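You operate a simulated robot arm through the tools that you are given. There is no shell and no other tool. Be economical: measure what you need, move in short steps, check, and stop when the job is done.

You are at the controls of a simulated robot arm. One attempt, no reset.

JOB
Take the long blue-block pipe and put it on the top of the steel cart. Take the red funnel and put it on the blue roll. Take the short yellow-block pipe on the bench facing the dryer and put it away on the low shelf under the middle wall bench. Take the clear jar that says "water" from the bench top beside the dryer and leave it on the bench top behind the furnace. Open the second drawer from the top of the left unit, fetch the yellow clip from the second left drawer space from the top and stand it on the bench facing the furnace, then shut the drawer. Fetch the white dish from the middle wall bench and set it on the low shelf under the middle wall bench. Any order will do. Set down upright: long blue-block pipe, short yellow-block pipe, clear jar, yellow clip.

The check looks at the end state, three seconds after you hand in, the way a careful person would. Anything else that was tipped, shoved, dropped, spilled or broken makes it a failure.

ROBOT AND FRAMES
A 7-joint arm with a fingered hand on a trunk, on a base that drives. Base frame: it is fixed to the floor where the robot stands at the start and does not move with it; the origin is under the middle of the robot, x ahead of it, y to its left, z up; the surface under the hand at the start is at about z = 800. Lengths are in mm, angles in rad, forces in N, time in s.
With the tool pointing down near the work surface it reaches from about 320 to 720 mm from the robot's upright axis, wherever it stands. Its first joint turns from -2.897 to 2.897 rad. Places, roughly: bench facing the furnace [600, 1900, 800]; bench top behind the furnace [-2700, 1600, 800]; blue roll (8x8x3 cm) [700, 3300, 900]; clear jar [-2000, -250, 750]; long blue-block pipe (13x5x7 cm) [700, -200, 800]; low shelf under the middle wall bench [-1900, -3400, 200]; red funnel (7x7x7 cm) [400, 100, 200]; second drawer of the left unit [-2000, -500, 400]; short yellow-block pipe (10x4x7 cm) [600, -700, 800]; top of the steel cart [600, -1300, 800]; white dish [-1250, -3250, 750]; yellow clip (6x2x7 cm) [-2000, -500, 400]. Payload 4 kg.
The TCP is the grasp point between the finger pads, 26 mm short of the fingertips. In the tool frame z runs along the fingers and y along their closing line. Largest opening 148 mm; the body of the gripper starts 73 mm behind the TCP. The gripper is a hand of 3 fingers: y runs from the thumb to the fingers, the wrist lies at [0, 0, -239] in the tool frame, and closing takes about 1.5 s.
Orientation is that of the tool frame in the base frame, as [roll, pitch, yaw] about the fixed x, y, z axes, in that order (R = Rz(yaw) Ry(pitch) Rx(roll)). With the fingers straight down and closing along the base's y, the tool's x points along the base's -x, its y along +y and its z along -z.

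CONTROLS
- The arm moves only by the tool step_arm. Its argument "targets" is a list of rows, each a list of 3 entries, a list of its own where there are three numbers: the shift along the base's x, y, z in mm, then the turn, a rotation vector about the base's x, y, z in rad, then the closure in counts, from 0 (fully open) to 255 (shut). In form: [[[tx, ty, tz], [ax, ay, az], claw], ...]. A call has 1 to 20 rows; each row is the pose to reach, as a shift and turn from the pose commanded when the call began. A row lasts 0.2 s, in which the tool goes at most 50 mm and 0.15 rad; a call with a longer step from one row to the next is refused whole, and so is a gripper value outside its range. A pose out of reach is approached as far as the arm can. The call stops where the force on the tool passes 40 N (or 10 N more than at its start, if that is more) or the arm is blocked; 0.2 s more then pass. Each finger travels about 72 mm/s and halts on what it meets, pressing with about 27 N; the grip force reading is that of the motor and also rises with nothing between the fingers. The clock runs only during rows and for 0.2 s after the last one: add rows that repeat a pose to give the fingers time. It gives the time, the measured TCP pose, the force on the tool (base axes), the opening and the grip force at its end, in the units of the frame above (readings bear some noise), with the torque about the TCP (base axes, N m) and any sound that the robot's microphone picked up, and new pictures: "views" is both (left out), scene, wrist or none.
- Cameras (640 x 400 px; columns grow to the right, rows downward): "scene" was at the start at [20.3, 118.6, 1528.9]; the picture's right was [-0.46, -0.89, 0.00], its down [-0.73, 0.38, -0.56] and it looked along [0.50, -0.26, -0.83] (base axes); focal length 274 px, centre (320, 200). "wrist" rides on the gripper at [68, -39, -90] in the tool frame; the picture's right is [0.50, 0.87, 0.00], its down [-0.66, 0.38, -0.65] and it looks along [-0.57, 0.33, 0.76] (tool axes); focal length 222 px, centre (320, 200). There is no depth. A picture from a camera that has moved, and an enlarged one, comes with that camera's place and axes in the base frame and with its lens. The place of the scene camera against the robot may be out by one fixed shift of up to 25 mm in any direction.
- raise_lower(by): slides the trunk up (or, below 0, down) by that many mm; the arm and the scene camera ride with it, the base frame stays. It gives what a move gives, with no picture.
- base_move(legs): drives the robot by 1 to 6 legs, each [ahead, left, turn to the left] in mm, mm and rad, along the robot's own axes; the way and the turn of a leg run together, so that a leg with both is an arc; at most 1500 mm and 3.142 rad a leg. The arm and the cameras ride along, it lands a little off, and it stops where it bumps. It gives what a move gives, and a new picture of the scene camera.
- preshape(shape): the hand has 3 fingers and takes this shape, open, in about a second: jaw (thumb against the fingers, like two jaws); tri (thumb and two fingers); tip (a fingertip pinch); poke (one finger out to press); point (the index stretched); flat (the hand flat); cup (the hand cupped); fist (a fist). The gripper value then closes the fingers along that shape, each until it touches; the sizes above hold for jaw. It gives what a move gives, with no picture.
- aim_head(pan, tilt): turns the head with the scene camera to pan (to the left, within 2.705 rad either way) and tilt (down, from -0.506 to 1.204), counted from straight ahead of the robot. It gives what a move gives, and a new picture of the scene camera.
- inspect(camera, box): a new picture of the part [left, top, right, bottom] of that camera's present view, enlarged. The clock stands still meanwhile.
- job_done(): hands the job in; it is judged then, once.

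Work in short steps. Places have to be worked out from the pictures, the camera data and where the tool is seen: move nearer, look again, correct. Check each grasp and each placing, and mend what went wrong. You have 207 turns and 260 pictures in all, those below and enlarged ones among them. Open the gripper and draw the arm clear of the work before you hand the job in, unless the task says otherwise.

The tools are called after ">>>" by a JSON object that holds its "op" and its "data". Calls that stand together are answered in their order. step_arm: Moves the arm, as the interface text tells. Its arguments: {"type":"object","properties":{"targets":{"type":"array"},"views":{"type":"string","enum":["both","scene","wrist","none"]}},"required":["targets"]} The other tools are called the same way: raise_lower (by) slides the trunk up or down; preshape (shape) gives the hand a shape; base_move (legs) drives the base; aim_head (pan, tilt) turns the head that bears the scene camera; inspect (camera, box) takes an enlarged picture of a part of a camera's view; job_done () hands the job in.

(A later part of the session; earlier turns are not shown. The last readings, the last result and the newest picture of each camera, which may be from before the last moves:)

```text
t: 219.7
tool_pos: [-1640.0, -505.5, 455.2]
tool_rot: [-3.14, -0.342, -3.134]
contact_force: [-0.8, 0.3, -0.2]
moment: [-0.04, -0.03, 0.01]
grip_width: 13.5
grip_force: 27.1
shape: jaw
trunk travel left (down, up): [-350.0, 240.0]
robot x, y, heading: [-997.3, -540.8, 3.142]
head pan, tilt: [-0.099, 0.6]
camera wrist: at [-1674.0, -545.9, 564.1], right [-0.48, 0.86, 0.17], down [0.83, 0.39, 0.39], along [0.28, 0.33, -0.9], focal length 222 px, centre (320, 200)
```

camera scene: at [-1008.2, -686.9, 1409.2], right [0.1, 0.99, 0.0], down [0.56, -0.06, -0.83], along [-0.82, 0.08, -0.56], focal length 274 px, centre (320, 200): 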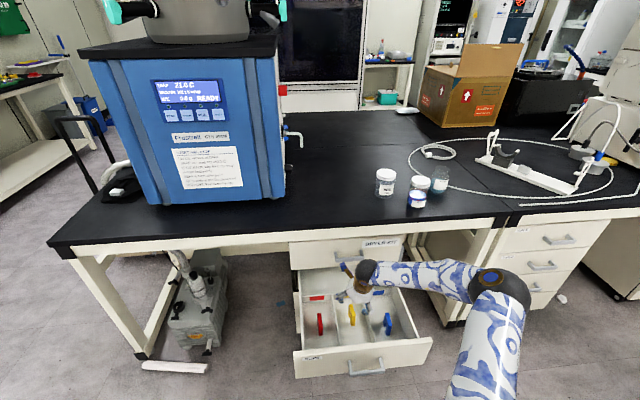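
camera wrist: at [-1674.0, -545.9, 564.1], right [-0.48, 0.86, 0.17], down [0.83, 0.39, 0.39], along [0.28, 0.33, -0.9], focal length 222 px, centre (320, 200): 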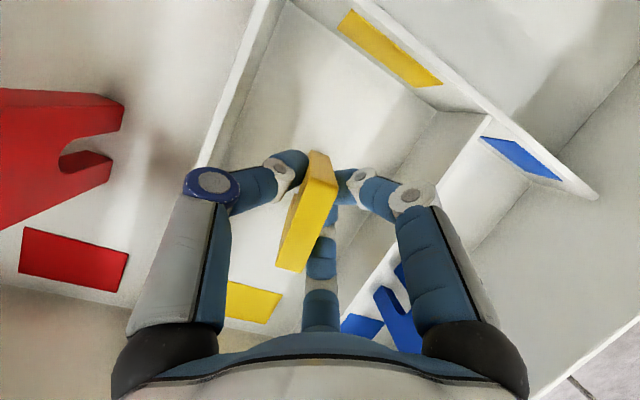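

Gripped. Lift carefully out of the drawer and back away.

>>> {"op": "step_arm", "data": {"targets": [[[0, 0, 12], [0, 0, 0], 255], [[0, 0, 35], [0, 0, 0], 255], [[0, 0, 65], [0, 0, 0], 255], [[0, 0, 100], [0, 0, 0], 255], [[20, 0, 135], [0, 0, 0], 255], [[55, 0, 165], [0, 0, 0], 255], [[95, 0, 190], [0, 0, 0], 255], [[135, 0, 210], [0, 0, 0], 255], [[180, 0, 225], [0, 0, 0], 255]], "views": "both"}}

```text
t: 221.7
tool_pos: [-1460.2, -505.2, 678.0]
tool_rot: [-3.14, -0.344, -3.135]
contact_force: [0.0, 0.5, -0.3]
moment: [0.04, -0.02, 0.01]
grip_width: 13.9
grip_force: 26.7
shape: jaw
trunk travel left (down, up): [-350.0, 240.0]
robot x, y, heading: [-999.7, -546.3, 3.142]
head pan, tilt: [-0.099, 0.6]
camera scene: at [-1008.5, -686.9, 1409.2], right [0.1, 0.99, 0.0], down [0.56, -0.06, -0.83], along [-0.82, 0.08, -0.57], focal length 274 px, centre (320, 200)
camera wrist: at [-1494.9, -544.3, 786.4], right [-0.48, 0.86, 0.17], down [0.83, 0.39, 0.39], along [0.28, 0.33, -0.9], focal length 222 px, centre (320, 200)
```

scene: 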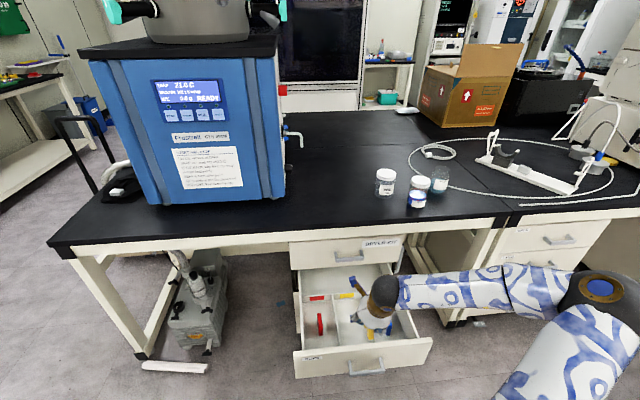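
wrist: 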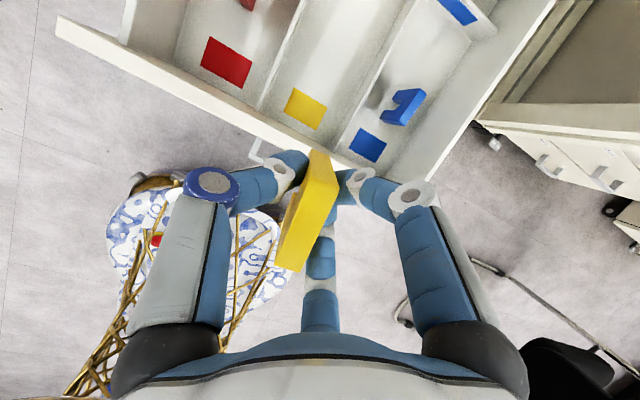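

Clip secured. I'll come back to shut the drawer when fetching the jar. Raise trunk, then drive to the bench facing the furnace.

>>> {"op": "raise_lower", "data": {"by": 200}}

>>> {"op": "base_move", "data": {"legs": [[-700, 0, 0], [0, 0, 3.141], [0, 1200, 0], [0, 900, 0]]}}

>>> {"op": "aim_head", "data": {"pan": 0.3, "tilt": 0.6}}

```text
t: 223.9
tool_pos: [-1462.3, -504.3, 878.0]
tool_rot: [-3.14, -0.344, -3.135]
contact_force: [0.4, -0.2, 0.2]
moment: [-0.01, 0.01, -0.03]
grip_width: 13.6
grip_force: 27.4
shape: jaw
trunk travel left (down, up): [-550.0, 40.0]
robot x, y, heading: [-996.6, -545.8, 3.142]
head pan, tilt: [-0.099, 0.6]
```

```text
t: 245.0
tool_pos: [227.6, 1472.3, 878.2]
tool_rot: [-3.139, -0.344, -0.03]
contact_force: [1.2, -0.1, -0.7]
moment: [-0.01, -0.02, -0.04]
grip_width: 13.6
grip_force: 27.4
shape: jaw
trunk travel left (down, up): [-550.0, 40.0]
robot x, y, heading: [-234.9, 1531.3, -0.033]
head pan, tilt: [-0.099, 0.6]
camera scene: at [-183.1, 1672.3, 1609.2], right [-0.14, -0.99, 0.0], down [-0.56, 0.08, -0.83], along [0.82, -0.12, -0.56], focal length 274 px, centre (320, 200)
```

scene: 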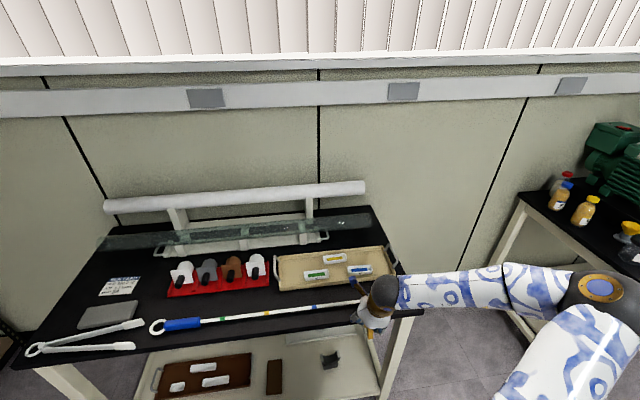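

```text
t: 245.9
tool_pos: [228.3, 1472.2, 879.0]
tool_rot: [-3.14, -0.343, -0.03]
contact_force: [0.3, -0.7, -1.3]
moment: [0.0, 0.03, -0.02]
grip_width: 13.0
grip_force: 27.0
shape: jaw
trunk travel left (down, up): [-550.0, 40.0]
robot x, y, heading: [-230.7, 1531.3, -0.046]
head pan, tilt: [0.3, 0.6]
camera scene: at [-185.2, 1707.2, 1609.2], right [0.26, -0.97, 0.0], down [-0.55, -0.14, -0.83], along [0.8, 0.21, -0.56], focal length 274 px, centre (320, 200)
```

scene: 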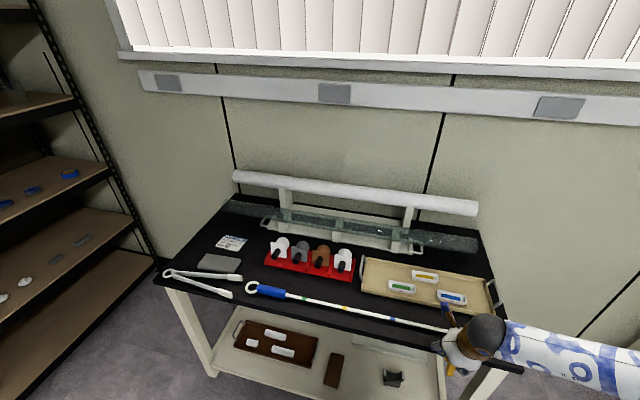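

I'm at the bench facing the furnace. Zoom in to pick a free spot for the clip.

>>> {"op": "inspect", "data": {"camera": "scene", "box": [150, 200, 510, 400]}}

>>> {"op": "inspect", "data": {"camera": "scene", "box": [0, 120, 160, 320]}}

```text
1.78 times, centred on (330, 300) of scene
camera zoom: at [-185.2, 1707.2, 1609.2], right [0.26, -0.97, 0.0], down [-0.55, -0.14, -0.83], along [0.8, 0.21, -0.56], focal length 488 px, centre (302, 22)
```

zoom: 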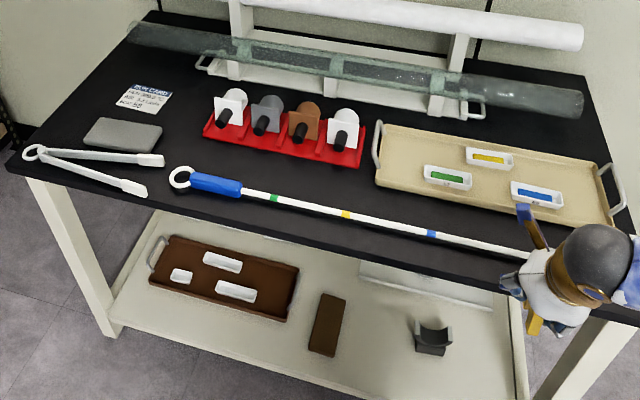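

```text
2.00 times, centred on (80, 220) of scene
camera zoom: at [-185.2, 1707.2, 1609.2], right [0.26, -0.97, 0.0], down [-0.55, -0.14, -0.83], along [0.8, 0.21, -0.56], focal length 549 px, centre (800, 160)
```

zoom: 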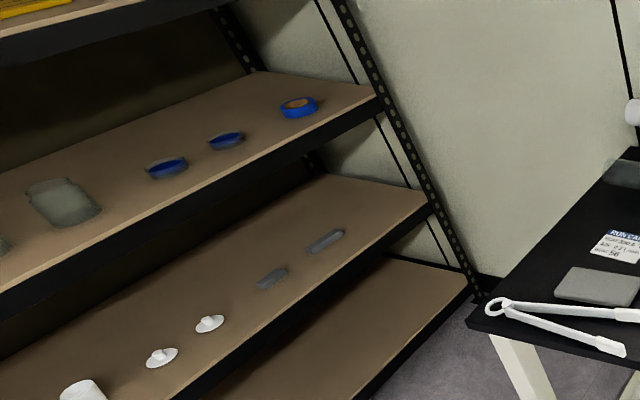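

The blue tape roll is on the left rack. For the clip I pick the free patch left of the red holder, ≈(495,2155). Raise hand 80, then drive there.

>>> {"op": "step_arm", "data": {"targets": [[[-10, 0, 40], [0, 0, 0], 255], [[-20, 0, 80], [0, 0, 0], 255], [[-20, 0, 120], [0, 0, 0], 255]], "views": "none"}}

>>> {"op": "base_move", "data": {"legs": [[0, 0, 0.045], [0, 600, 0], [110, 0, 0]]}}

>>> {"op": "aim_head", "data": {"pan": 0.0, "tilt": 0.8}}

>>> {"op": "inspect", "data": {"camera": "wrist", "box": [0, 0, 640, 400]}}

```text
t: 246.7
tool_pos: [208.4, 1468.9, 997.0]
tool_rot: [-3.14, -0.345, -0.031]
contact_force: [-0.6, 0.5, 0.0]
moment: [-0.01, 0.02, 0.01]
grip_width: 13.1
grip_force: 27.3
shape: jaw
trunk travel left (down, up): [-550.0, 40.0]
robot x, y, heading: [-234.7, 1530.7, -0.038]
head pan, tilt: [0.3, 0.6]
```

```text
t: 251.3
tool_pos: [318.3, 2108.7, 996.3]
tool_rot: [-3.141, -0.345, 0.022]
contact_force: [-0.1, 0.7, -1.0]
moment: [0.0, 0.0, 0.04]
grip_width: 13.3
grip_force: 27.0
shape: jaw
trunk travel left (down, up): [-550.0, 40.0]
robot x, y, heading: [-129.3, 2148.7, 0.013]
head pan, tilt: [0.3, 0.6]
camera scene: at [-89.2, 2326.2, 1609.2], right [0.31, -0.95, 0.0], down [-0.54, -0.17, -0.82], along [0.78, 0.25, -0.57], focal length 274 px, centre (320, 200)
```

scene: 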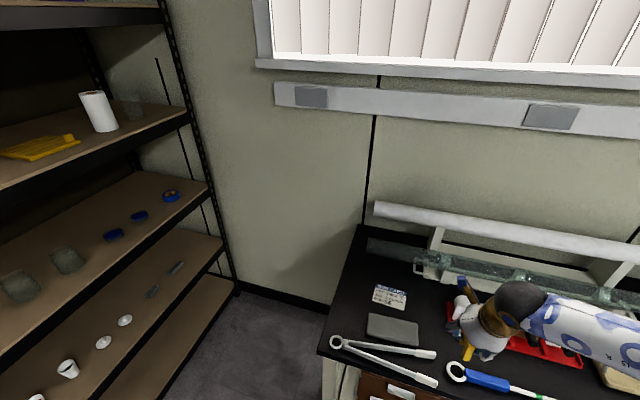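

```text
t: 252.1
tool_pos: [318.1, 2109.6, 996.2]
tool_rot: [-3.141, -0.342, 0.024]
contact_force: [1.7, -0.8, -0.4]
moment: [0.01, 0.0, 0.01]
grip_width: 13.4
grip_force: 26.9
shape: jaw
trunk travel left (down, up): [-550.0, 40.0]
robot x, y, heading: [-129.5, 2151.0, 0.014]
head pan, tilt: [0.0, 0.799]
camera scene: at [-93.4, 2300.1, 1592.4], right [0.01, -1.0, 0.0], down [-0.72, -0.01, -0.7], along [0.7, 0.01, -0.72], focal length 274 px, centre (320, 200)
```

scene: 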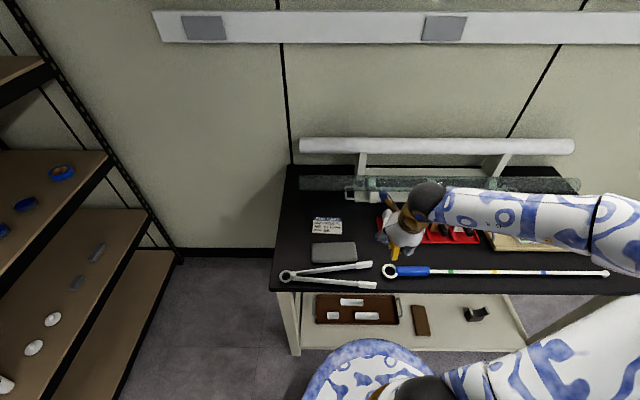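

```text
1.00 times, centred on (320, 200) of wrist (not enlarged: the box is as wide or as high as the picture)
camera zoom: at [348.3, 2148.9, 1105.0], right [0.49, -0.86, 0.17], down [-0.83, -0.4, 0.39], along [-0.27, -0.33, -0.9], focal length 222 px, centre (320, 200)
```

zoom: 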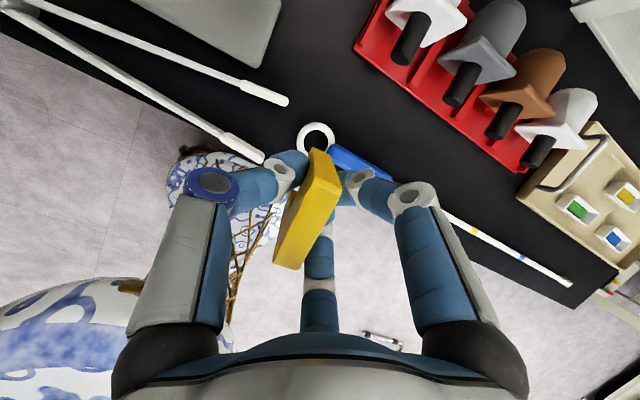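

Patch confirmed: between pad (y≈2190) and holder (y≈2096). Move to (490,2145), lower to ~900 and look.

>>> {"op": "step_arm", "data": {"targets": [[[40, 9, -5], [0, 0, 0], 255], [[85, 18, -15], [0, 0, -0.02], 255], [[130, 27, -40], [0, 0, -0.02], 255], [[165, 34, -70], [0, 0, -0.02], 255], [[172, 36, -96], [0, 0, -0.02], 255]], "views": "both"}}

```text
refused: row 3 steps farther than a row can; nothing moved
```

>>> {"op": "step_arm", "data": {"targets": [[[40, 9, -5], [0, 0, 0], 255], [[82, 18, -15], [0, 0, -0.02], 255], [[120, 25, -35], [0, 0, -0.02], 255], [[150, 32, -60], [0, 0, -0.02], 255], [[172, 36, -96], [0, 0, -0.02], 255]], "views": "both"}}

```text
t: 253.3
tool_pos: [491.7, 2147.0, 896.6]
tool_rot: [3.141, -0.345, 0.003]
contact_force: [0.6, 0.1, 0.0]
moment: [0.02, 0.0, 0.02]
grip_width: 12.5
grip_force: 27.4
shape: jaw
trunk travel left (down, up): [-550.0, 40.0]
robot x, y, heading: [-131.6, 2148.8, 0.013]
head pan, tilt: [0.0, 0.799]
camera scene: at [-93.0, 2300.1, 1592.3], right [0.01, -1.0, 0.0], down [-0.72, -0.01, -0.7], along [0.7, 0.01, -0.72], focal length 274 px, centre (320, 200)
camera wrist: at [522.8, 2184.5, 1005.3], right [0.47, -0.86, 0.17], down [-0.84, -0.38, 0.39], along [-0.28, -0.33, -0.9], focal length 222 px, centre (320, 200)
```

scene: 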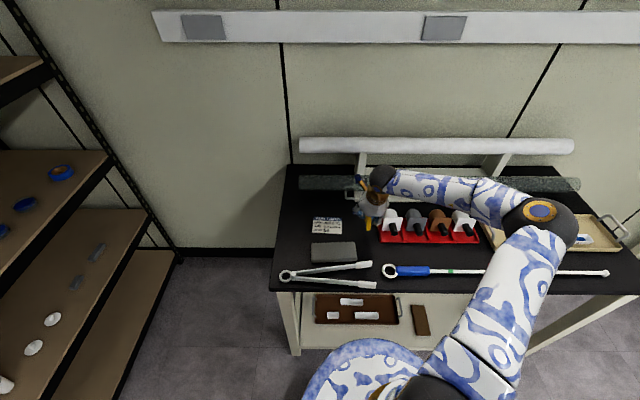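
wrist: 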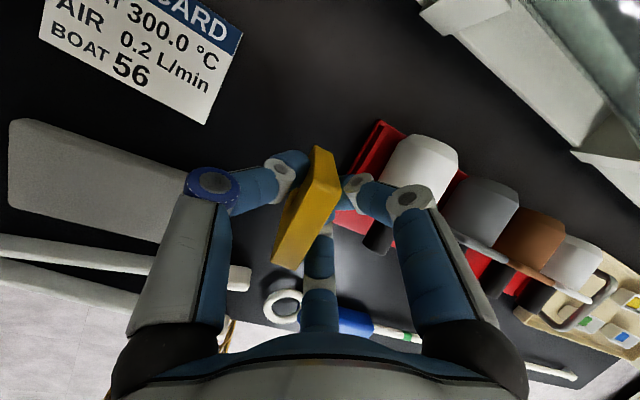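

Free band is y 2103–2215; shift to y≈2160 and descend gradually.

>>> {"op": "step_arm", "data": {"targets": [[[0, 7, -8], [0, 0, 0], 255], [[0, 13, -18], [0, 0, 0], 255], [[0, 13, -28], [0, 0, 0], 255], [[0, 13, -36], [0, 0, 0], 255]], "views": "wrist"}}

>>> {"op": "inspect", "data": {"camera": "scene", "box": [320, 150, 440, 270]}}

```text
t: 254.3
tool_pos: [489.7, 2158.4, 864.2]
tool_rot: [-3.139, -0.345, 0.005]
contact_force: [0.1, 0.4, -0.6]
moment: [0.0, 0.01, -0.03]
grip_width: 12.7
grip_force: 26.7
shape: jaw
trunk travel left (down, up): [-550.0, 40.0]
robot x, y, heading: [-130.7, 2148.8, 0.016]
head pan, tilt: [0.0, 0.799]
camera wrist: at [521.5, 2197.3, 972.6], right [0.47, -0.86, 0.17], down [-0.84, -0.38, 0.39], along [-0.28, -0.33, -0.9], focal length 222 px, centre (320, 200)
```

wrist: 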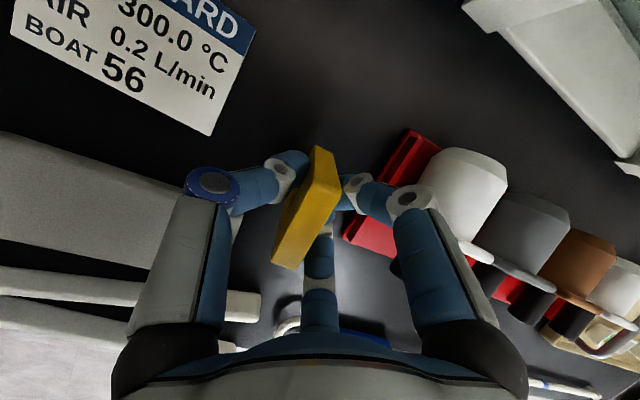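

```text
3.33 times, centred on (380, 210) of scene
camera zoom: at [-93.2, 2300.0, 1592.3], right [0.01, -1.0, 0.0], down [-0.72, -0.01, -0.7], along [0.7, 0.01, -0.72], focal length 915 px, centre (120, 167)
```

zoom: 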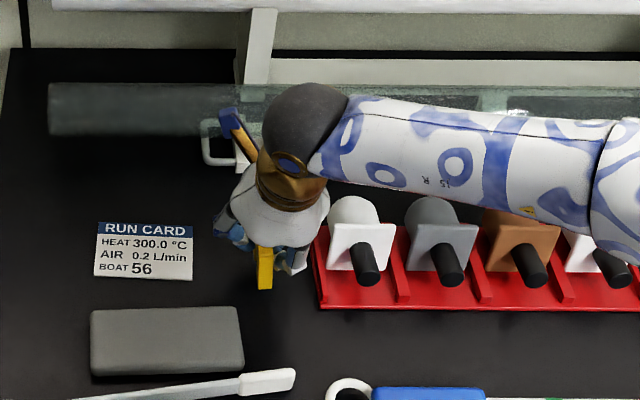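

Good clearance. Keep lowering in 4 mm rows until contact.

>>> {"op": "step_arm", "data": {"targets": [[[0, 0, -4], [0, 0, 0], 255], [[0, 0, -8], [0, 0, 0], 255], [[0, 0, -12], [0, 0, 0], 255], [[0, 0, -15], [0, 0, 0], 255], [[0, 0, -18], [0, 0, 0], 255], [[0, 0, -20], [0, 0, 0], 255]], "views": "none"}}

```text
t: 255.7
tool_pos: [490.0, 2158.5, 845.4]
tool_rot: [-3.141, -0.348, 0.002]
contact_force: [2.0, -2.1, 12.7]
moment: [0.02, 0.29, 0.03]
grip_width: 12.4
grip_force: 26.3
shape: jaw
trunk travel left (down, up): [-550.0, 40.0]
robot x, y, heading: [-129.7, 2147.2, 0.012]
head pan, tilt: [0.0, 0.799]
```

Contact at 845. Ease 1 mm, open slightly, and rise.

>>> {"op": "step_arm", "data": {"targets": [[[0, 0, 1], [0, 0, 0], 255], [[0, 0, 1], [0, 0, 0], 220], [[0, 0, 1], [0, 0, 0], 195], [[0, 0, 1], [0, 0, 0], 190], [[0, 0, 1], [0, 0, 0], 190]], "views": "wrist"}}

```text
t: 256.9
tool_pos: [489.4, 2159.6, 845.5]
tool_rot: [-3.14, -0.343, 0.001]
contact_force: [0.2, 0.1, -0.7]
moment: [-0.01, 0.0, -0.02]
grip_width: 37.2
grip_force: 0.1
shape: jaw
trunk travel left (down, up): [-550.0, 40.0]
robot x, y, heading: [-127.4, 2144.5, 0.016]
head pan, tilt: [0.0, 0.799]
camera wrist: at [521.6, 2197.2, 954.4], right [0.47, -0.86, 0.17], down [-0.84, -0.38, 0.39], along [-0.28, -0.33, -0.9], focal length 222 px, centre (320, 200)
```

wrist: 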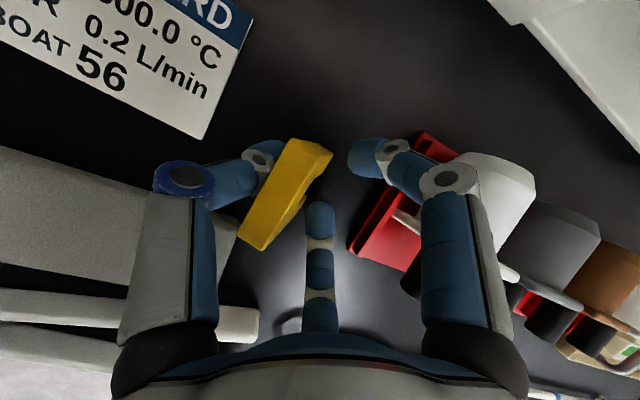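

The clip seems to have shifted against the thumb; look closely from both cameras.

>>> {"op": "inspect", "data": {"camera": "wrist", "box": [200, 100, 400, 270]}}

>>> {"op": "inspect", "data": {"camera": "scene", "box": [340, 180, 420, 250]}}

```text
2.35 times, centred on (300, 185) of wrist
camera zoom: at [521.6, 2197.2, 954.4], right [0.47, -0.86, 0.17], down [-0.84, -0.38, 0.39], along [-0.28, -0.33, -0.9], focal length 523 px, centre (367, 235)
```

zoom: 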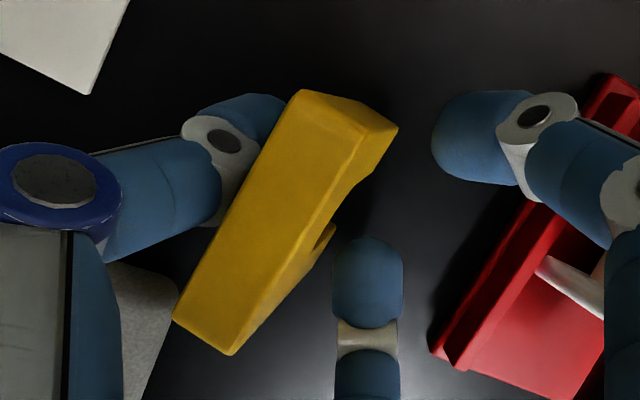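

```text
5.71 times, centred on (380, 215) of scene
camera zoom: at [-93.3, 2300.1, 1592.3], right [0.01, -1.0, 0.0], down [-0.72, -0.01, -0.7], along [0.7, 0.01, -0.72], focal length 1568 px, centre (-23, 114)
```

zoom: 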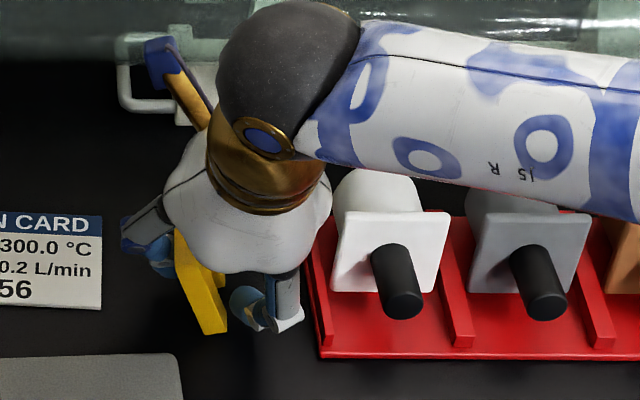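

The clip leans on the thumb: it was held slightly tilted about x. Re-close to catch it and measure its tilt in the grip.

>>> {"op": "step_arm", "data": {"targets": [[[0, 0, 0], [0, 0, 0], 200], [[0, 0, 0], [0, 0, 0], 215], [[0, 0, 0], [0, 0, 0], 230], [[0, 0, 0], [0, 0, 0], 255], [[0, 0, 0], [0, 0, 0], 255], [[0, 0, 0], [0, 0, 0], 255]], "views": "none"}}

>>> {"op": "inspect", "data": {"camera": "wrist", "box": [200, 100, 400, 270]}}

>>> {"op": "inspect", "data": {"camera": "scene", "box": [340, 180, 420, 250]}}

```text
t: 258.3
tool_pos: [489.6, 2160.1, 845.6]
tool_rot: [-3.14, -0.344, 0.002]
contact_force: [-0.6, 0.3, 0.6]
moment: [0.02, 0.01, 0.01]
grip_width: 9.3
grip_force: 26.9
shape: jaw
trunk travel left (down, up): [-550.0, 40.0]
robot x, y, heading: [-129.0, 2146.5, 0.01]
head pan, tilt: [0.0, 0.799]
```

```text
2.35 times, centred on (300, 185) of wrist
camera zoom: at [521.7, 2197.2, 954.5], right [0.47, -0.86, 0.17], down [-0.84, -0.38, 0.39], along [-0.28, -0.33, -0.9], focal length 523 px, centre (367, 235)
```

zoom: 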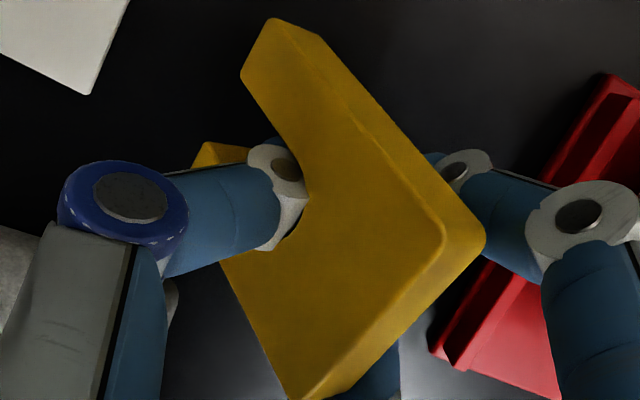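

```text
5.71 times, centred on (380, 215) of scene
camera zoom: at [-93.3, 2300.1, 1592.3], right [0.01, -1.0, 0.0], down [-0.72, -0.01, -0.7], along [0.7, 0.01, -0.72], focal length 1568 px, centre (-23, 114)
```

zoom: 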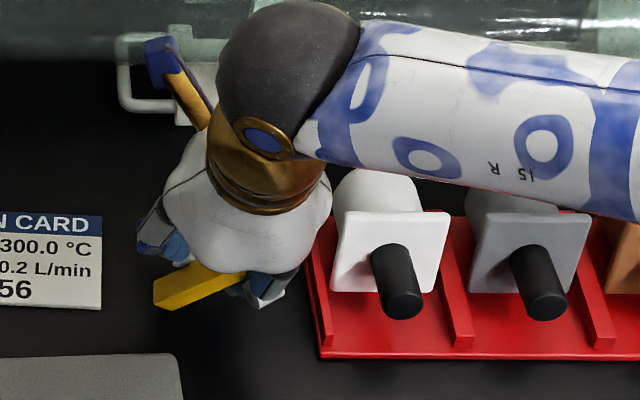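

The clip (C-shaped) swivelled in the pinch. I'll open slowly so it settles flat on the bench, then regrasp it by its sides and stand it up properly.

>>> {"op": "step_arm", "data": {"targets": [[[0, 0, 0], [0, 0, 0], 230], [[0, 0, 0], [0, 0, 0], 215], [[0, 0, 0], [0, 0, 0], 200], [[0, 0, 0], [0, 0, 0], 180], [[0, 0, 0], [0, 0, 0], 160], [[0, 0, 0], [0, 0, 0], 140], [[0, 0, 0], [0, 0, 0], 130]], "views": "wrist"}}

>>> {"op": "inspect", "data": {"camera": "scene", "box": [340, 180, 420, 250]}}

```text
t: 259.9
tool_pos: [489.7, 2157.6, 846.7]
tool_rot: [-3.14, -0.343, 0.002]
contact_force: [-0.9, -0.3, 0.2]
moment: [-0.02, -0.01, -0.01]
grip_width: 72.1
grip_force: 0.0
shape: jaw
trunk travel left (down, up): [-550.0, 40.0]
robot x, y, heading: [-127.9, 2149.3, 0.012]
head pan, tilt: [0.0, 0.799]
camera wrist: at [521.7, 2197.2, 954.5], right [0.47, -0.86, 0.17], down [-0.84, -0.38, 0.39], along [-0.28, -0.33, -0.9], focal length 222 px, centre (320, 200)
```

wrist: 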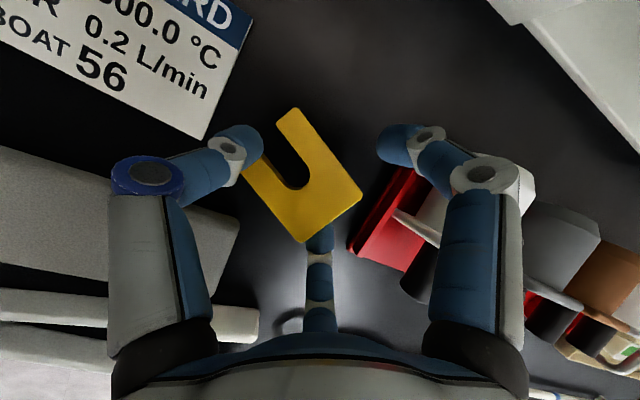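

```text
5.71 times, centred on (380, 215) of scene
camera zoom: at [-93.3, 2300.1, 1592.3], right [0.01, -1.0, 0.0], down [-0.72, -0.01, -0.7], along [0.7, 0.01, -0.72], focal length 1568 px, centre (-23, 114)
```

zoom: 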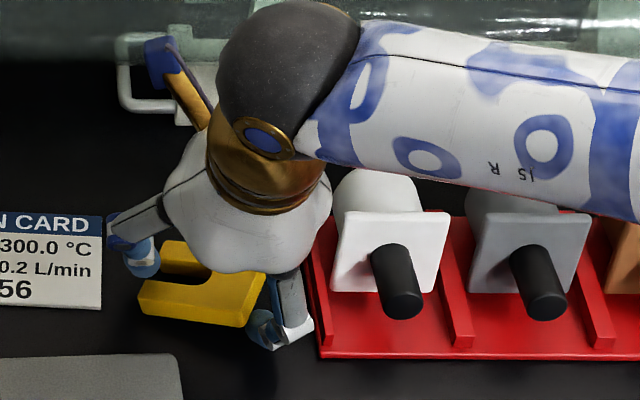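

Clip lies flat, prongs toward +y. Plan: grasp it across its 6 cm width near the closed end with a vertical tool (closing along x), then yaw +90° and pitch the hand to horizontal so it stands on its prongs. First rise and make the tool vertical with yaw -1.57.

>>> {"op": "step_arm", "data": {"targets": [[[0, 0, 30], [0, 0, 0], 130], [[-5, 0, 70], [0, 0, 0], 100], [[-10, 0, 110], [0, 0.11, 0], 60], [[-15, 0, 140], [0, 0.23, 0], 30], [[-20, 0, 150], [0, 0.344, 0], 30]], "views": "none"}}

```text
t: 261.1
tool_pos: [470.7, 2158.1, 994.7]
tool_rot: [-3.138, 0.001, 0.001]
contact_force: [-0.6, 1.1, 1.1]
moment: [-0.01, 0.02, -0.04]
grip_width: 130.4
grip_force: 0.0
shape: jaw
trunk travel left (down, up): [-550.0, 40.0]
robot x, y, heading: [-131.5, 2145.1, 0.013]
head pan, tilt: [0.0, 0.799]
```

>>> {"op": "step_arm", "data": {"targets": [[[0, 0, 0], [0, 0, -0.14], 30], [[0, 0, 0], [0, 0, -0.28], 30], [[0, 0, 0], [0, 0, -0.42], 30], [[0, 0, 0], [0, 0, -0.56], 30], [[0, 0, 0], [0, 0, -0.7], 30], [[0, 0, 0], [0, 0, -0.84], 30], [[0, 0, 0], [0, 0, -0.98], 30], [[0, 0, 0], [0, 0, -1.12], 30], [[0, 0, 0], [0, 0, -1.26], 30], [[0, 0, 0], [0, 0, -1.4], 30], [[0, 0, 0], [0, 0, -1.54], 30], [[0, 0, 0], [0, 0, -1.57], 30]], "views": "both"}}

```text
t: 263.7
tool_pos: [469.3, 2158.2, 995.4]
tool_rot: [-3.138, -0.001, -1.568]
contact_force: [0.2, 0.6, -0.2]
moment: [0.01, 0.02, 0.01]
grip_width: 130.8
grip_force: 0.1
shape: jaw
trunk travel left (down, up): [-550.0, 40.0]
robot x, y, heading: [-127.9, 2149.0, 0.01]
head pan, tilt: [0.0, 0.799]
camera scene: at [-93.3, 2300.1, 1592.3], right [0.01, -1.0, 0.0], down [-0.72, -0.01, -0.7], along [0.7, 0.01, -0.72], focal length 274 px, centre (320, 200)
camera wrist: at [507.3, 2090.9, 1086.2], right [-0.87, -0.5, 0.0], down [-0.38, 0.66, 0.65], along [-0.33, 0.57, -0.76], focal length 222 px, centre (320, 200)
```

scene: 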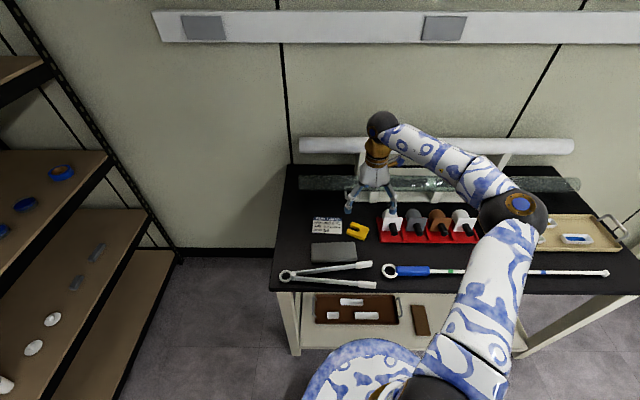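
wrist: 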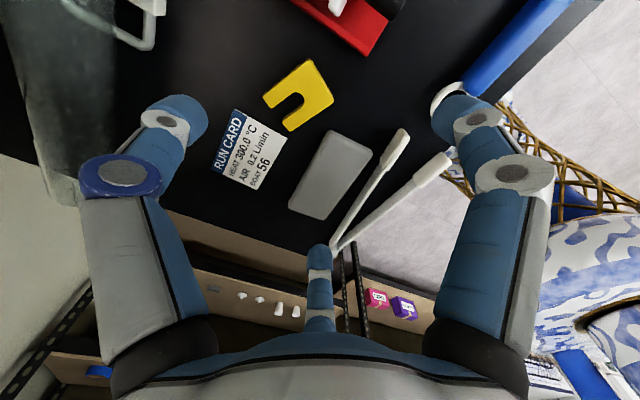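

Clip measured: centre ≈(490,2170), prongs pointing 26° off +y toward +x. Align yaw (-0.455), pre-close to ~80 mm, and lower to 920 for a closer look.

>>> {"op": "step_arm", "data": {"targets": [[[5, 2, -10], [0, 0, -0.14], 60], [[10, 4, -25], [0, 0, -0.28], 90], [[15, 6, -45], [0, 0, -0.42], 115], [[18, 7, -75], [0, 0, -0.455], 115]], "views": "wrist"}}

>>> {"op": "inspect", "data": {"camera": "wrist", "box": [200, 40, 440, 240]}}

```text
t: 264.7
tool_pos: [487.8, 2164.8, 921.6]
tool_rot: [-3.138, 0.0, -2.026]
contact_force: [0.1, 0.2, -0.5]
moment: [0.0, 0.0, -0.01]
grip_width: 81.6
grip_force: 0.1
shape: jaw
trunk travel left (down, up): [-550.0, 40.0]
robot x, y, heading: [-129.7, 2147.0, 0.01]
head pan, tilt: [0.0, 0.799]
camera wrist: at [492.6, 2087.9, 1012.4], right [-1.0, -0.07, 0.0], down [-0.05, 0.76, 0.65], along [-0.04, 0.65, -0.76], focal length 222 px, centre (320, 200)
```

wrist: 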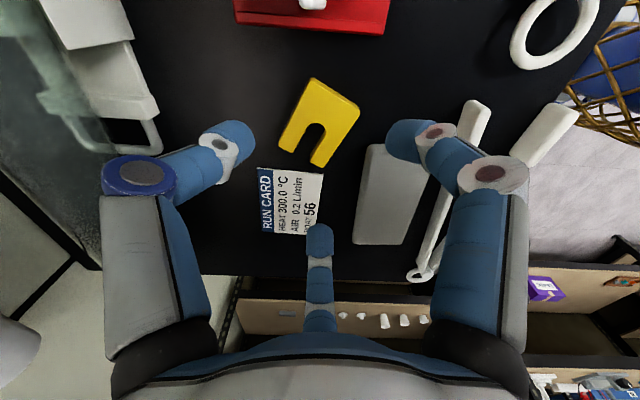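

```text
2.00 times, centred on (320, 140) of wrist
camera zoom: at [492.6, 2087.9, 1012.4], right [-1.0, -0.07, 0.0], down [-0.05, 0.76, 0.65], along [-0.04, 0.65, -0.76], focal length 444 px, centre (320, 320)
```

zoom: 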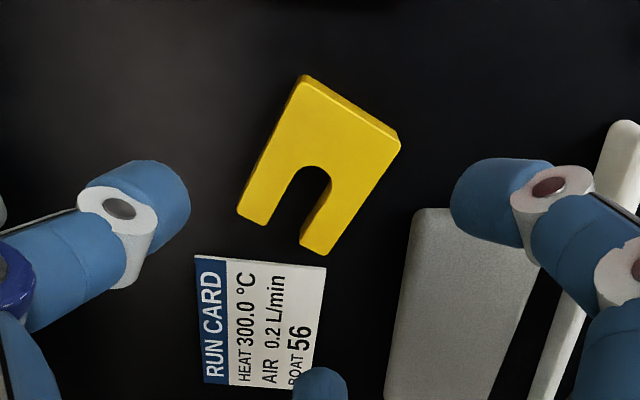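

Well aligned. Descend to ~850, then slowly until fingertips touch the bench.

>>> {"op": "step_arm", "data": {"targets": [[[0, 0, -40], [0, 0, 0], 115], [[0, 0, -75], [0, 0, 0], 115], [[0, 0, -82], [0, 0, 0], 115], [[0, 0, -87], [0, 0, 0], 115], [[0, 0, -91], [0, 0, 0], 115], [[0, 0, -94], [0, 0, 0], 115], [[0, 0, -97], [0, 0, 0], 115]], "views": "wrist"}}

```text
t: 266.3
tool_pos: [485.7, 2165.0, 825.3]
tool_rot: [-3.137, -0.001, -2.022]
contact_force: [-2.2, 0.4, 29.2]
moment: [0.25, 0.57, -0.02]
grip_width: 81.9
grip_force: 0.0
shape: jaw
trunk travel left (down, up): [-550.0, 40.0]
robot x, y, heading: [-129.5, 2145.5, 0.013]
head pan, tilt: [0.0, 0.799]
camera wrist: at [490.3, 2087.4, 916.8], right [-1.0, -0.07, 0.0], down [-0.06, 0.76, 0.65], along [-0.04, 0.65, -0.76], focal length 222 px, centre (320, 200)
```

wrist: 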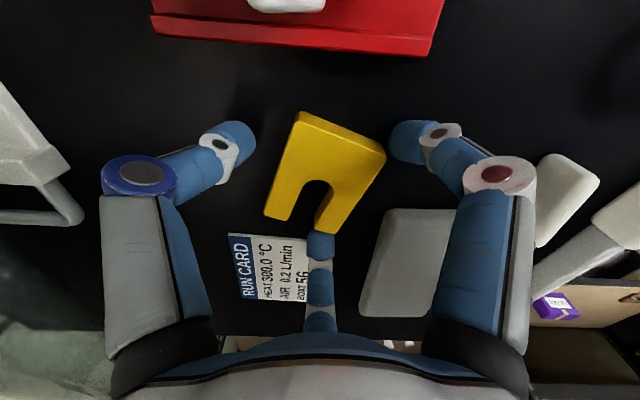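

Bench at z≈799. Rise 4 mm and close on the clip across its width, then check how the fingers land.

>>> {"op": "step_arm", "data": {"targets": [[[0, 0, 5], [0, 0, 0], 115], [[0, 0, 5], [0, 0, 0], 135], [[0, 0, 5], [0, 0, 0], 150], [[0, 0, 5], [0, 0, 0], 170], [[0, 0, 5], [0, 0, 0], 190], [[0, 0, 5], [0, 0, 0], 210]], "views": "wrist"}}

>>> {"op": "inspect", "data": {"camera": "wrist", "box": [200, 40, 440, 270]}}

```text
t: 267.7
tool_pos: [487.8, 2165.7, 829.9]
tool_rot: [-3.138, 0.001, -2.023]
contact_force: [0.5, 0.1, 0.9]
moment: [-0.07, -0.03, 0.01]
grip_width: 34.5
grip_force: 27.2
shape: jaw
trunk travel left (down, up): [-550.0, 40.0]
robot x, y, heading: [-126.9, 2148.2, 0.011]
head pan, tilt: [0.0, 0.799]
camera wrist: at [492.8, 2087.3, 919.8], right [-1.0, -0.07, 0.0], down [-0.06, 0.76, 0.65], along [-0.04, 0.65, -0.76], focal length 222 px, centre (320, 200)
```

wrist: 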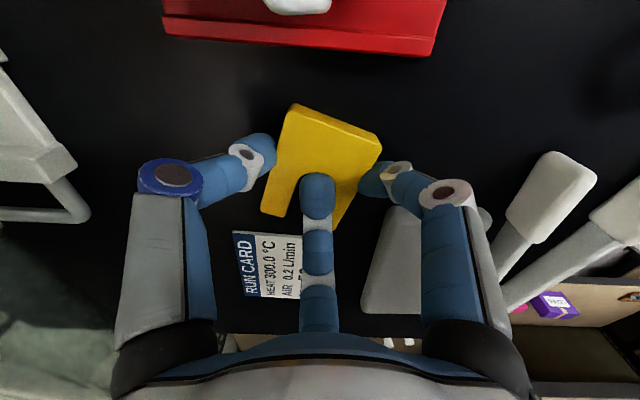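

```text
1.74 times, centred on (320, 155) of wrist
camera zoom: at [492.8, 2087.3, 919.8], right [-1.0, -0.07, 0.0], down [-0.06, 0.76, 0.65], along [-0.04, 0.65, -0.76], focal length 386 px, centre (320, 278)
```

zoom: 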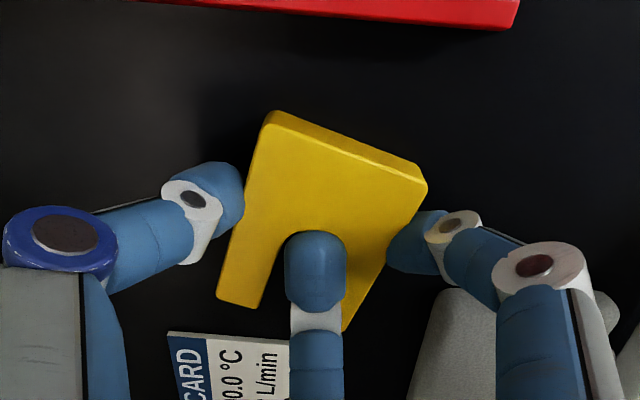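

A stable three-point grasp: sides plus one finger in the notch. Firm up and lift.

>>> {"op": "step_arm", "data": {"targets": [[[0, 0, 0], [0, 0, 0], 255], [[0, 0, 0], [0, 0, 0], 255], [[0, 0, 10], [0, 0, 0], 255], [[0, 0, 30], [0, 0, 0], 255], [[0, 0, 60], [0, 0, 0], 255], [[0, 0, 100], [0, 0, 0], 255], [[-20, 0, 140], [0, 0, 0], 255], [[-50, 0, 175], [0, 0, 0], 255]], "views": "wrist"}}

```text
t: 269.5
tool_pos: [436.6, 2166.8, 1002.1]
tool_rot: [-3.138, -0.002, -2.022]
contact_force: [-0.9, 0.5, 0.2]
moment: [0.01, -0.01, -0.01]
grip_width: 34.6
grip_force: 27.2
shape: jaw
trunk travel left (down, up): [-550.0, 40.0]
robot x, y, heading: [-131.4, 2146.4, 0.016]
head pan, tilt: [0.0, 0.799]
camera wrist: at [441.5, 2089.3, 1092.5], right [-1.0, -0.07, 0.0], down [-0.06, 0.76, 0.65], along [-0.05, 0.65, -0.76], focal length 222 px, centre (320, 200)
```

wrist: 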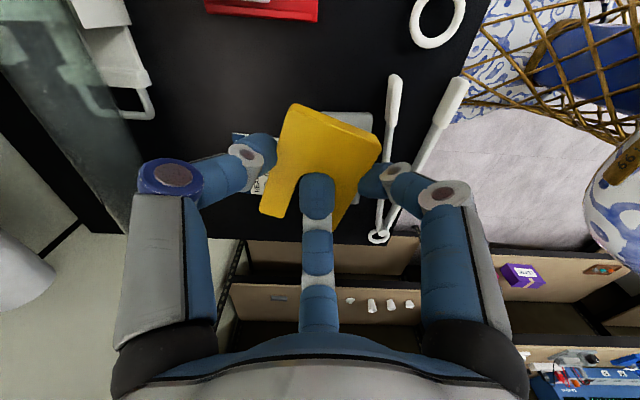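

Held securely. Yaw +1.878 so the prongs point toward me.

>>> {"op": "step_arm", "data": {"targets": [[[0, 0, 0], [0, 0, 0.14], 255], [[0, 0, 0], [0, 0, 0.28], 255], [[0, 0, 0], [0, 0, 0.42], 255], [[0, 0, 0], [0, 0, 0.56], 255], [[0, 0, 0], [0, 0, 0.7], 255], [[0, 0, 0], [0, 0, 0.84], 255], [[0, 0, 0], [0, 0, 0.98], 255], [[0, 0, 0], [0, 0, 1.12], 255], [[0, 0, 0], [0, 0, 1.26], 255], [[0, 0, 0], [0, 0, 1.4], 255], [[0, 0, 0], [0, 0, 1.54], 255], [[0, 0, 0], [0, 0, 1.68], 255], [[0, 0, 0], [0, 0, 1.82], 255], [[0, 0, 0], [0, 0, 1.878], 255]], "views": "wrist"}}

```text
t: 272.5
tool_pos: [437.1, 2166.1, 1003.6]
tool_rot: [-3.141, 0.001, -0.145]
contact_force: [-0.1, -0.5, -0.4]
moment: [0.03, 0.01, -0.01]
grip_width: 34.5
grip_force: 27.3
shape: jaw
trunk travel left (down, up): [-550.0, 40.0]
robot x, y, heading: [-133.5, 2146.4, 0.01]
head pan, tilt: [0.0, 0.799]
camera wrist: at [508.4, 2195.1, 1094.6], right [0.37, -0.93, 0.0], down [-0.7, -0.28, 0.65], along [-0.61, -0.24, -0.76], focal length 222 px, centre (320, 200)
```

wrist: 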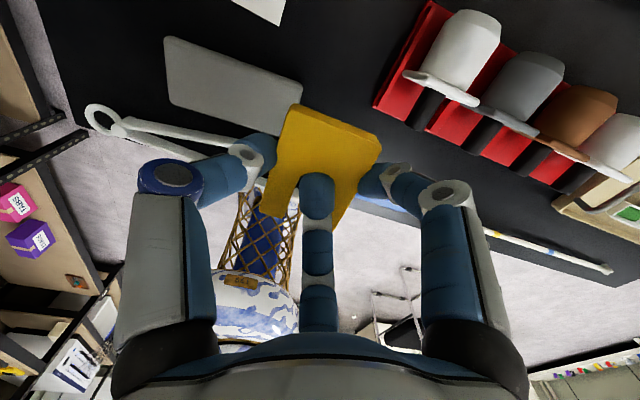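

Drive back 160 and right 310 to work at the free front strip (y≈1850).

>>> {"op": "base_move", "data": {"legs": [[-160, 0, -0.01], [0, -300, 0]]}}

>>> {"op": "step_arm", "data": {"targets": [[[0, 0, 0], [0, -0.14, 0], 255], [[0, 0, 0], [0, -0.28, 0], 255], [[0, 0, 0], [0, -0.42, 0], 255], [[0, 0, 0], [0, -0.56, 0], 255], [[0, 0, 0], [0, -0.7, 0], 255], [[0, 0, 0], [0, -0.84, 0], 255], [[0, 0, 0], [0, -0.98, 0], 255], [[0, 0, 0], [0, -1.12, 0], 255], [[0, 0, 0], [0, -1.26, 0], 255], [[0, 0, 0], [0, -1.4, 0], 255], [[0, 0, 0], [0, -1.45, 0], 255]], "views": "both"}}

```text
t: 275.6
tool_pos: [277.9, 1863.4, 1003.9]
tool_rot: [-3.138, 0.001, -0.146]
contact_force: [-0.3, 0.5, -0.3]
moment: [0.0, 0.01, -0.01]
grip_width: 34.6
grip_force: 27.0
shape: jaw
trunk travel left (down, up): [-550.0, 40.0]
robot x, y, heading: [-290.8, 1843.3, 0.011]
head pan, tilt: [0.0, 0.799]
camera scene: at [-252.9, 1995.7, 1592.4], right [0.01, -1.0, 0.0], down [-0.72, -0.01, -0.7], along [0.7, 0.01, -0.72], focal length 274 px, centre (320, 200)
```

scene: 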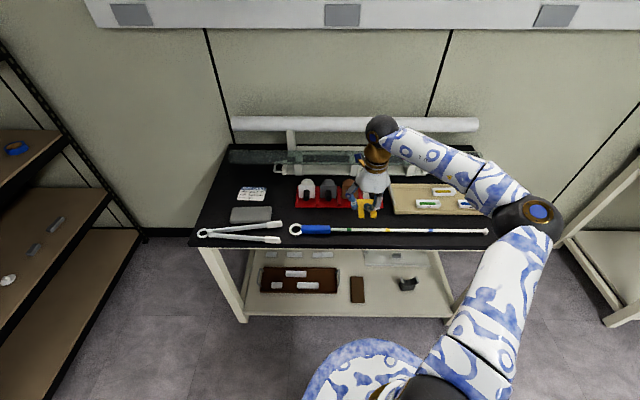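

```text
t: 278.0
tool_pos: [277.5, 1863.3, 1003.6]
tool_rot: [-2.261, -1.384, -0.885]
contact_force: [-0.1, -0.2, 0.5]
moment: [-0.02, 0.0, 0.01]
grip_width: 33.2
grip_force: 27.0
shape: jaw
trunk travel left (down, up): [-550.0, 40.0]
robot x, y, heading: [-295.1, 1843.1, 0.016]
head pan, tilt: [0.0, 0.799]
camera scene: at [-252.9, 1996.0, 1592.4], right [0.01, -1.0, 0.0], down [-0.72, -0.01, -0.7], along [0.7, 0.01, -0.72], focal length 274 px, centre (320, 200)
camera wrist: at [195.1, 1891.3, 1086.6], right [0.05, -0.93, 0.37], down [-0.73, -0.28, -0.62], along [0.68, -0.24, -0.69], focal length 222 px, centre (320, 200)
```

scene: 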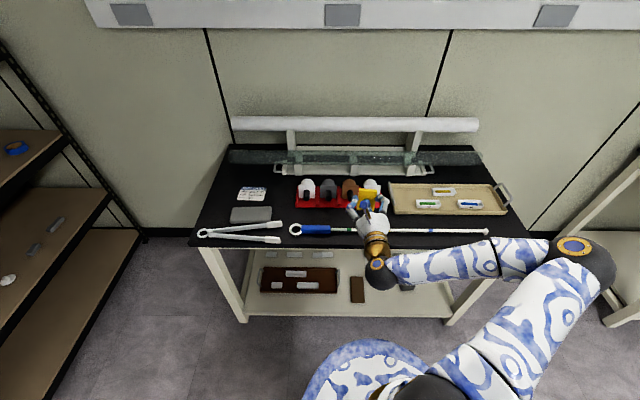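
wrist: 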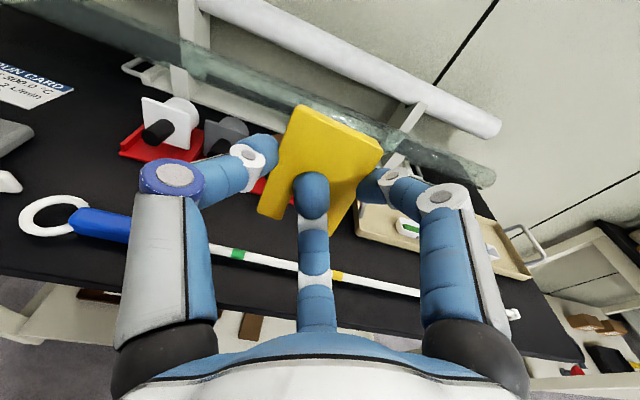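

Now the clip hangs prongs-down with the hand horizontal; strip lies between edge x≈271 and rod x≈333. Pitch a touch more, centre at x≈281, and lower to 862.

>>> {"op": "step_arm", "data": {"targets": [[[2, 0, -35], [0, -0.05, 0], 255], [[4, 0, -75], [0, -0.09, 0], 255], [[4, 0, -115], [0, -0.09, 0], 255], [[4, 0, -141], [0, -0.09, 0], 255]], "views": "both"}}

>>> {"op": "inspect", "data": {"camera": "scene", "box": [320, 180, 440, 270]}}

```text
t: 279.0
tool_pos: [281.7, 1863.4, 863.8]
tool_rot: [-1.771, -1.42, -1.369]
contact_force: [1.3, 0.1, -0.5]
moment: [0.05, -0.03, 0.02]
grip_width: 33.1
grip_force: 27.2
shape: jaw
trunk travel left (down, up): [-550.0, 40.0]
robot x, y, heading: [-288.2, 1841.9, 0.017]
head pan, tilt: [0.0, 0.799]
camera scene: at [-252.8, 1996.1, 1592.3], right [0.01, -1.0, 0.0], down [-0.72, -0.01, -0.7], along [0.7, 0.01, -0.72], focal length 274 px, centre (320, 200)
camera wrist: at [192.7, 1891.6, 938.3], right [0.01, -0.93, 0.37], down [-0.67, -0.28, -0.68], along [0.74, -0.24, -0.63], focal length 222 px, centre (320, 200)
```

scene: 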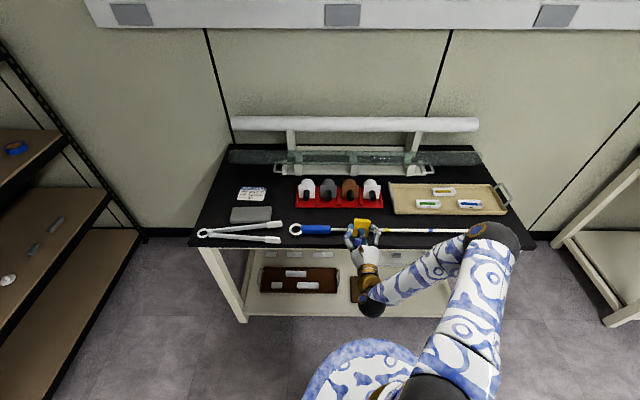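
wrist: 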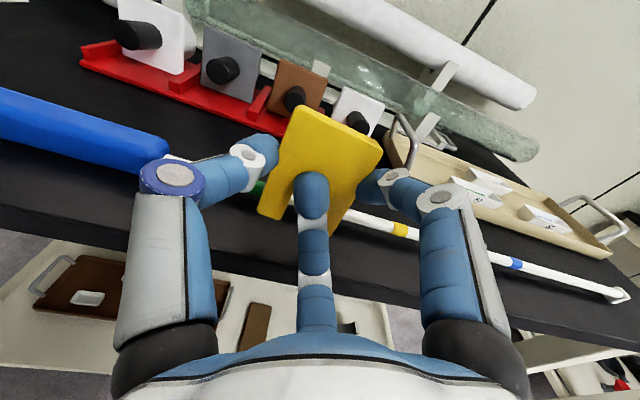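

```text
4.44 times, centred on (380, 225) of scene
camera zoom: at [-252.8, 1996.1, 1592.3], right [0.01, -1.0, 0.0], down [-0.72, -0.01, -0.7], along [0.7, 0.01, -0.72], focal length 1220 px, centre (53, 89)
```

zoom: 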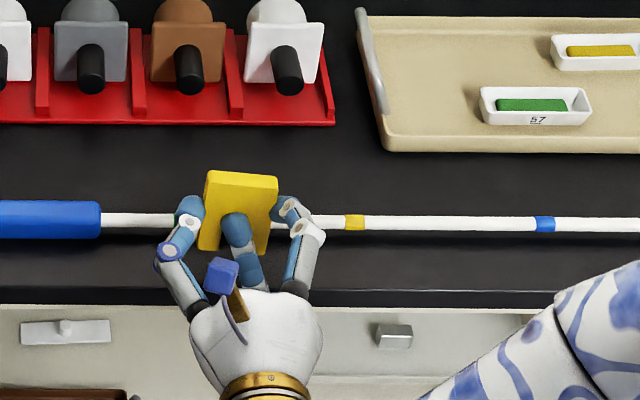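

Clip is upright but rolled ~6° in-plane; correct with -0.1 rad about x, then lower slowly.

>>> {"op": "step_arm", "data": {"targets": [[[0, 0, 0], [-0.05, 0, 0], 255], [[0, 0, -4], [-0.1, 0, 0], 255], [[0, 0, -8], [-0.1, 0, 0], 255], [[0, 0, -12], [-0.1, 0, 0], 255], [[0, 0, -15], [-0.1, 0, 0], 255]], "views": "wrist"}}

>>> {"op": "inspect", "data": {"camera": "scene", "box": [320, 180, 440, 270]}}

```text
t: 280.2
tool_pos: [284.6, 1861.9, 860.1]
tool_rot: [-2.194, -1.517, -0.948]
contact_force: [-0.2, 0.6, -0.2]
moment: [0.0, 0.0, 0.0]
grip_width: 33.1
grip_force: 27.0
shape: jaw
out of reach, approached as far as the arm can: row 3, 4, 5
trunk travel left (down, up): [-550.0, 40.0]
robot x, y, heading: [-290.7, 1841.6, 0.015]
head pan, tilt: [0.0, 0.799]
camera wrist: at [195.6, 1897.9, 931.6], right [0.01, -0.89, 0.46], down [-0.67, -0.35, -0.65], along [0.74, -0.3, -0.6], focal length 222 px, centre (320, 200)
```

wrist: 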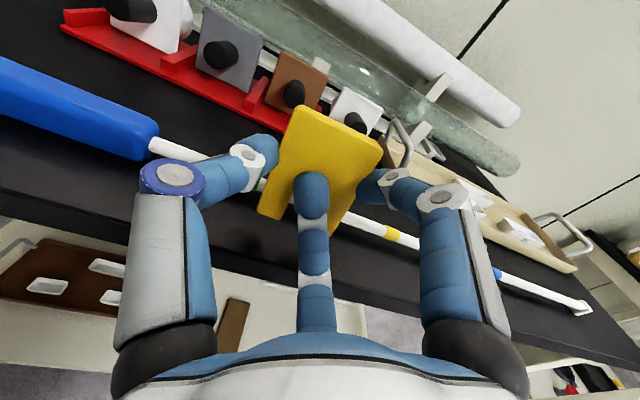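

```text
4.44 times, centred on (380, 225) of scene
camera zoom: at [-252.9, 1996.0, 1592.3], right [0.01, -1.0, 0.0], down [-0.72, -0.01, -0.7], along [0.7, 0.01, -0.72], focal length 1220 px, centre (53, 89)
```

zoom: 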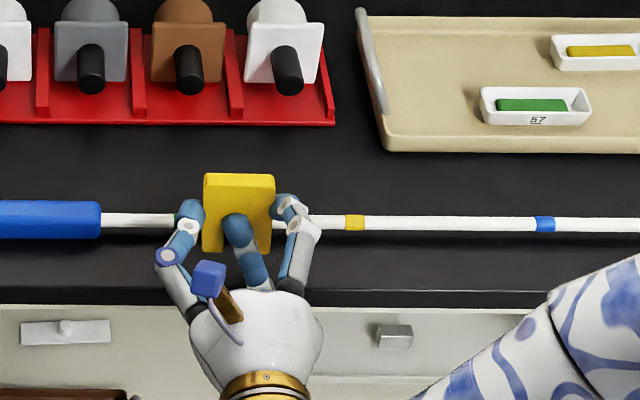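

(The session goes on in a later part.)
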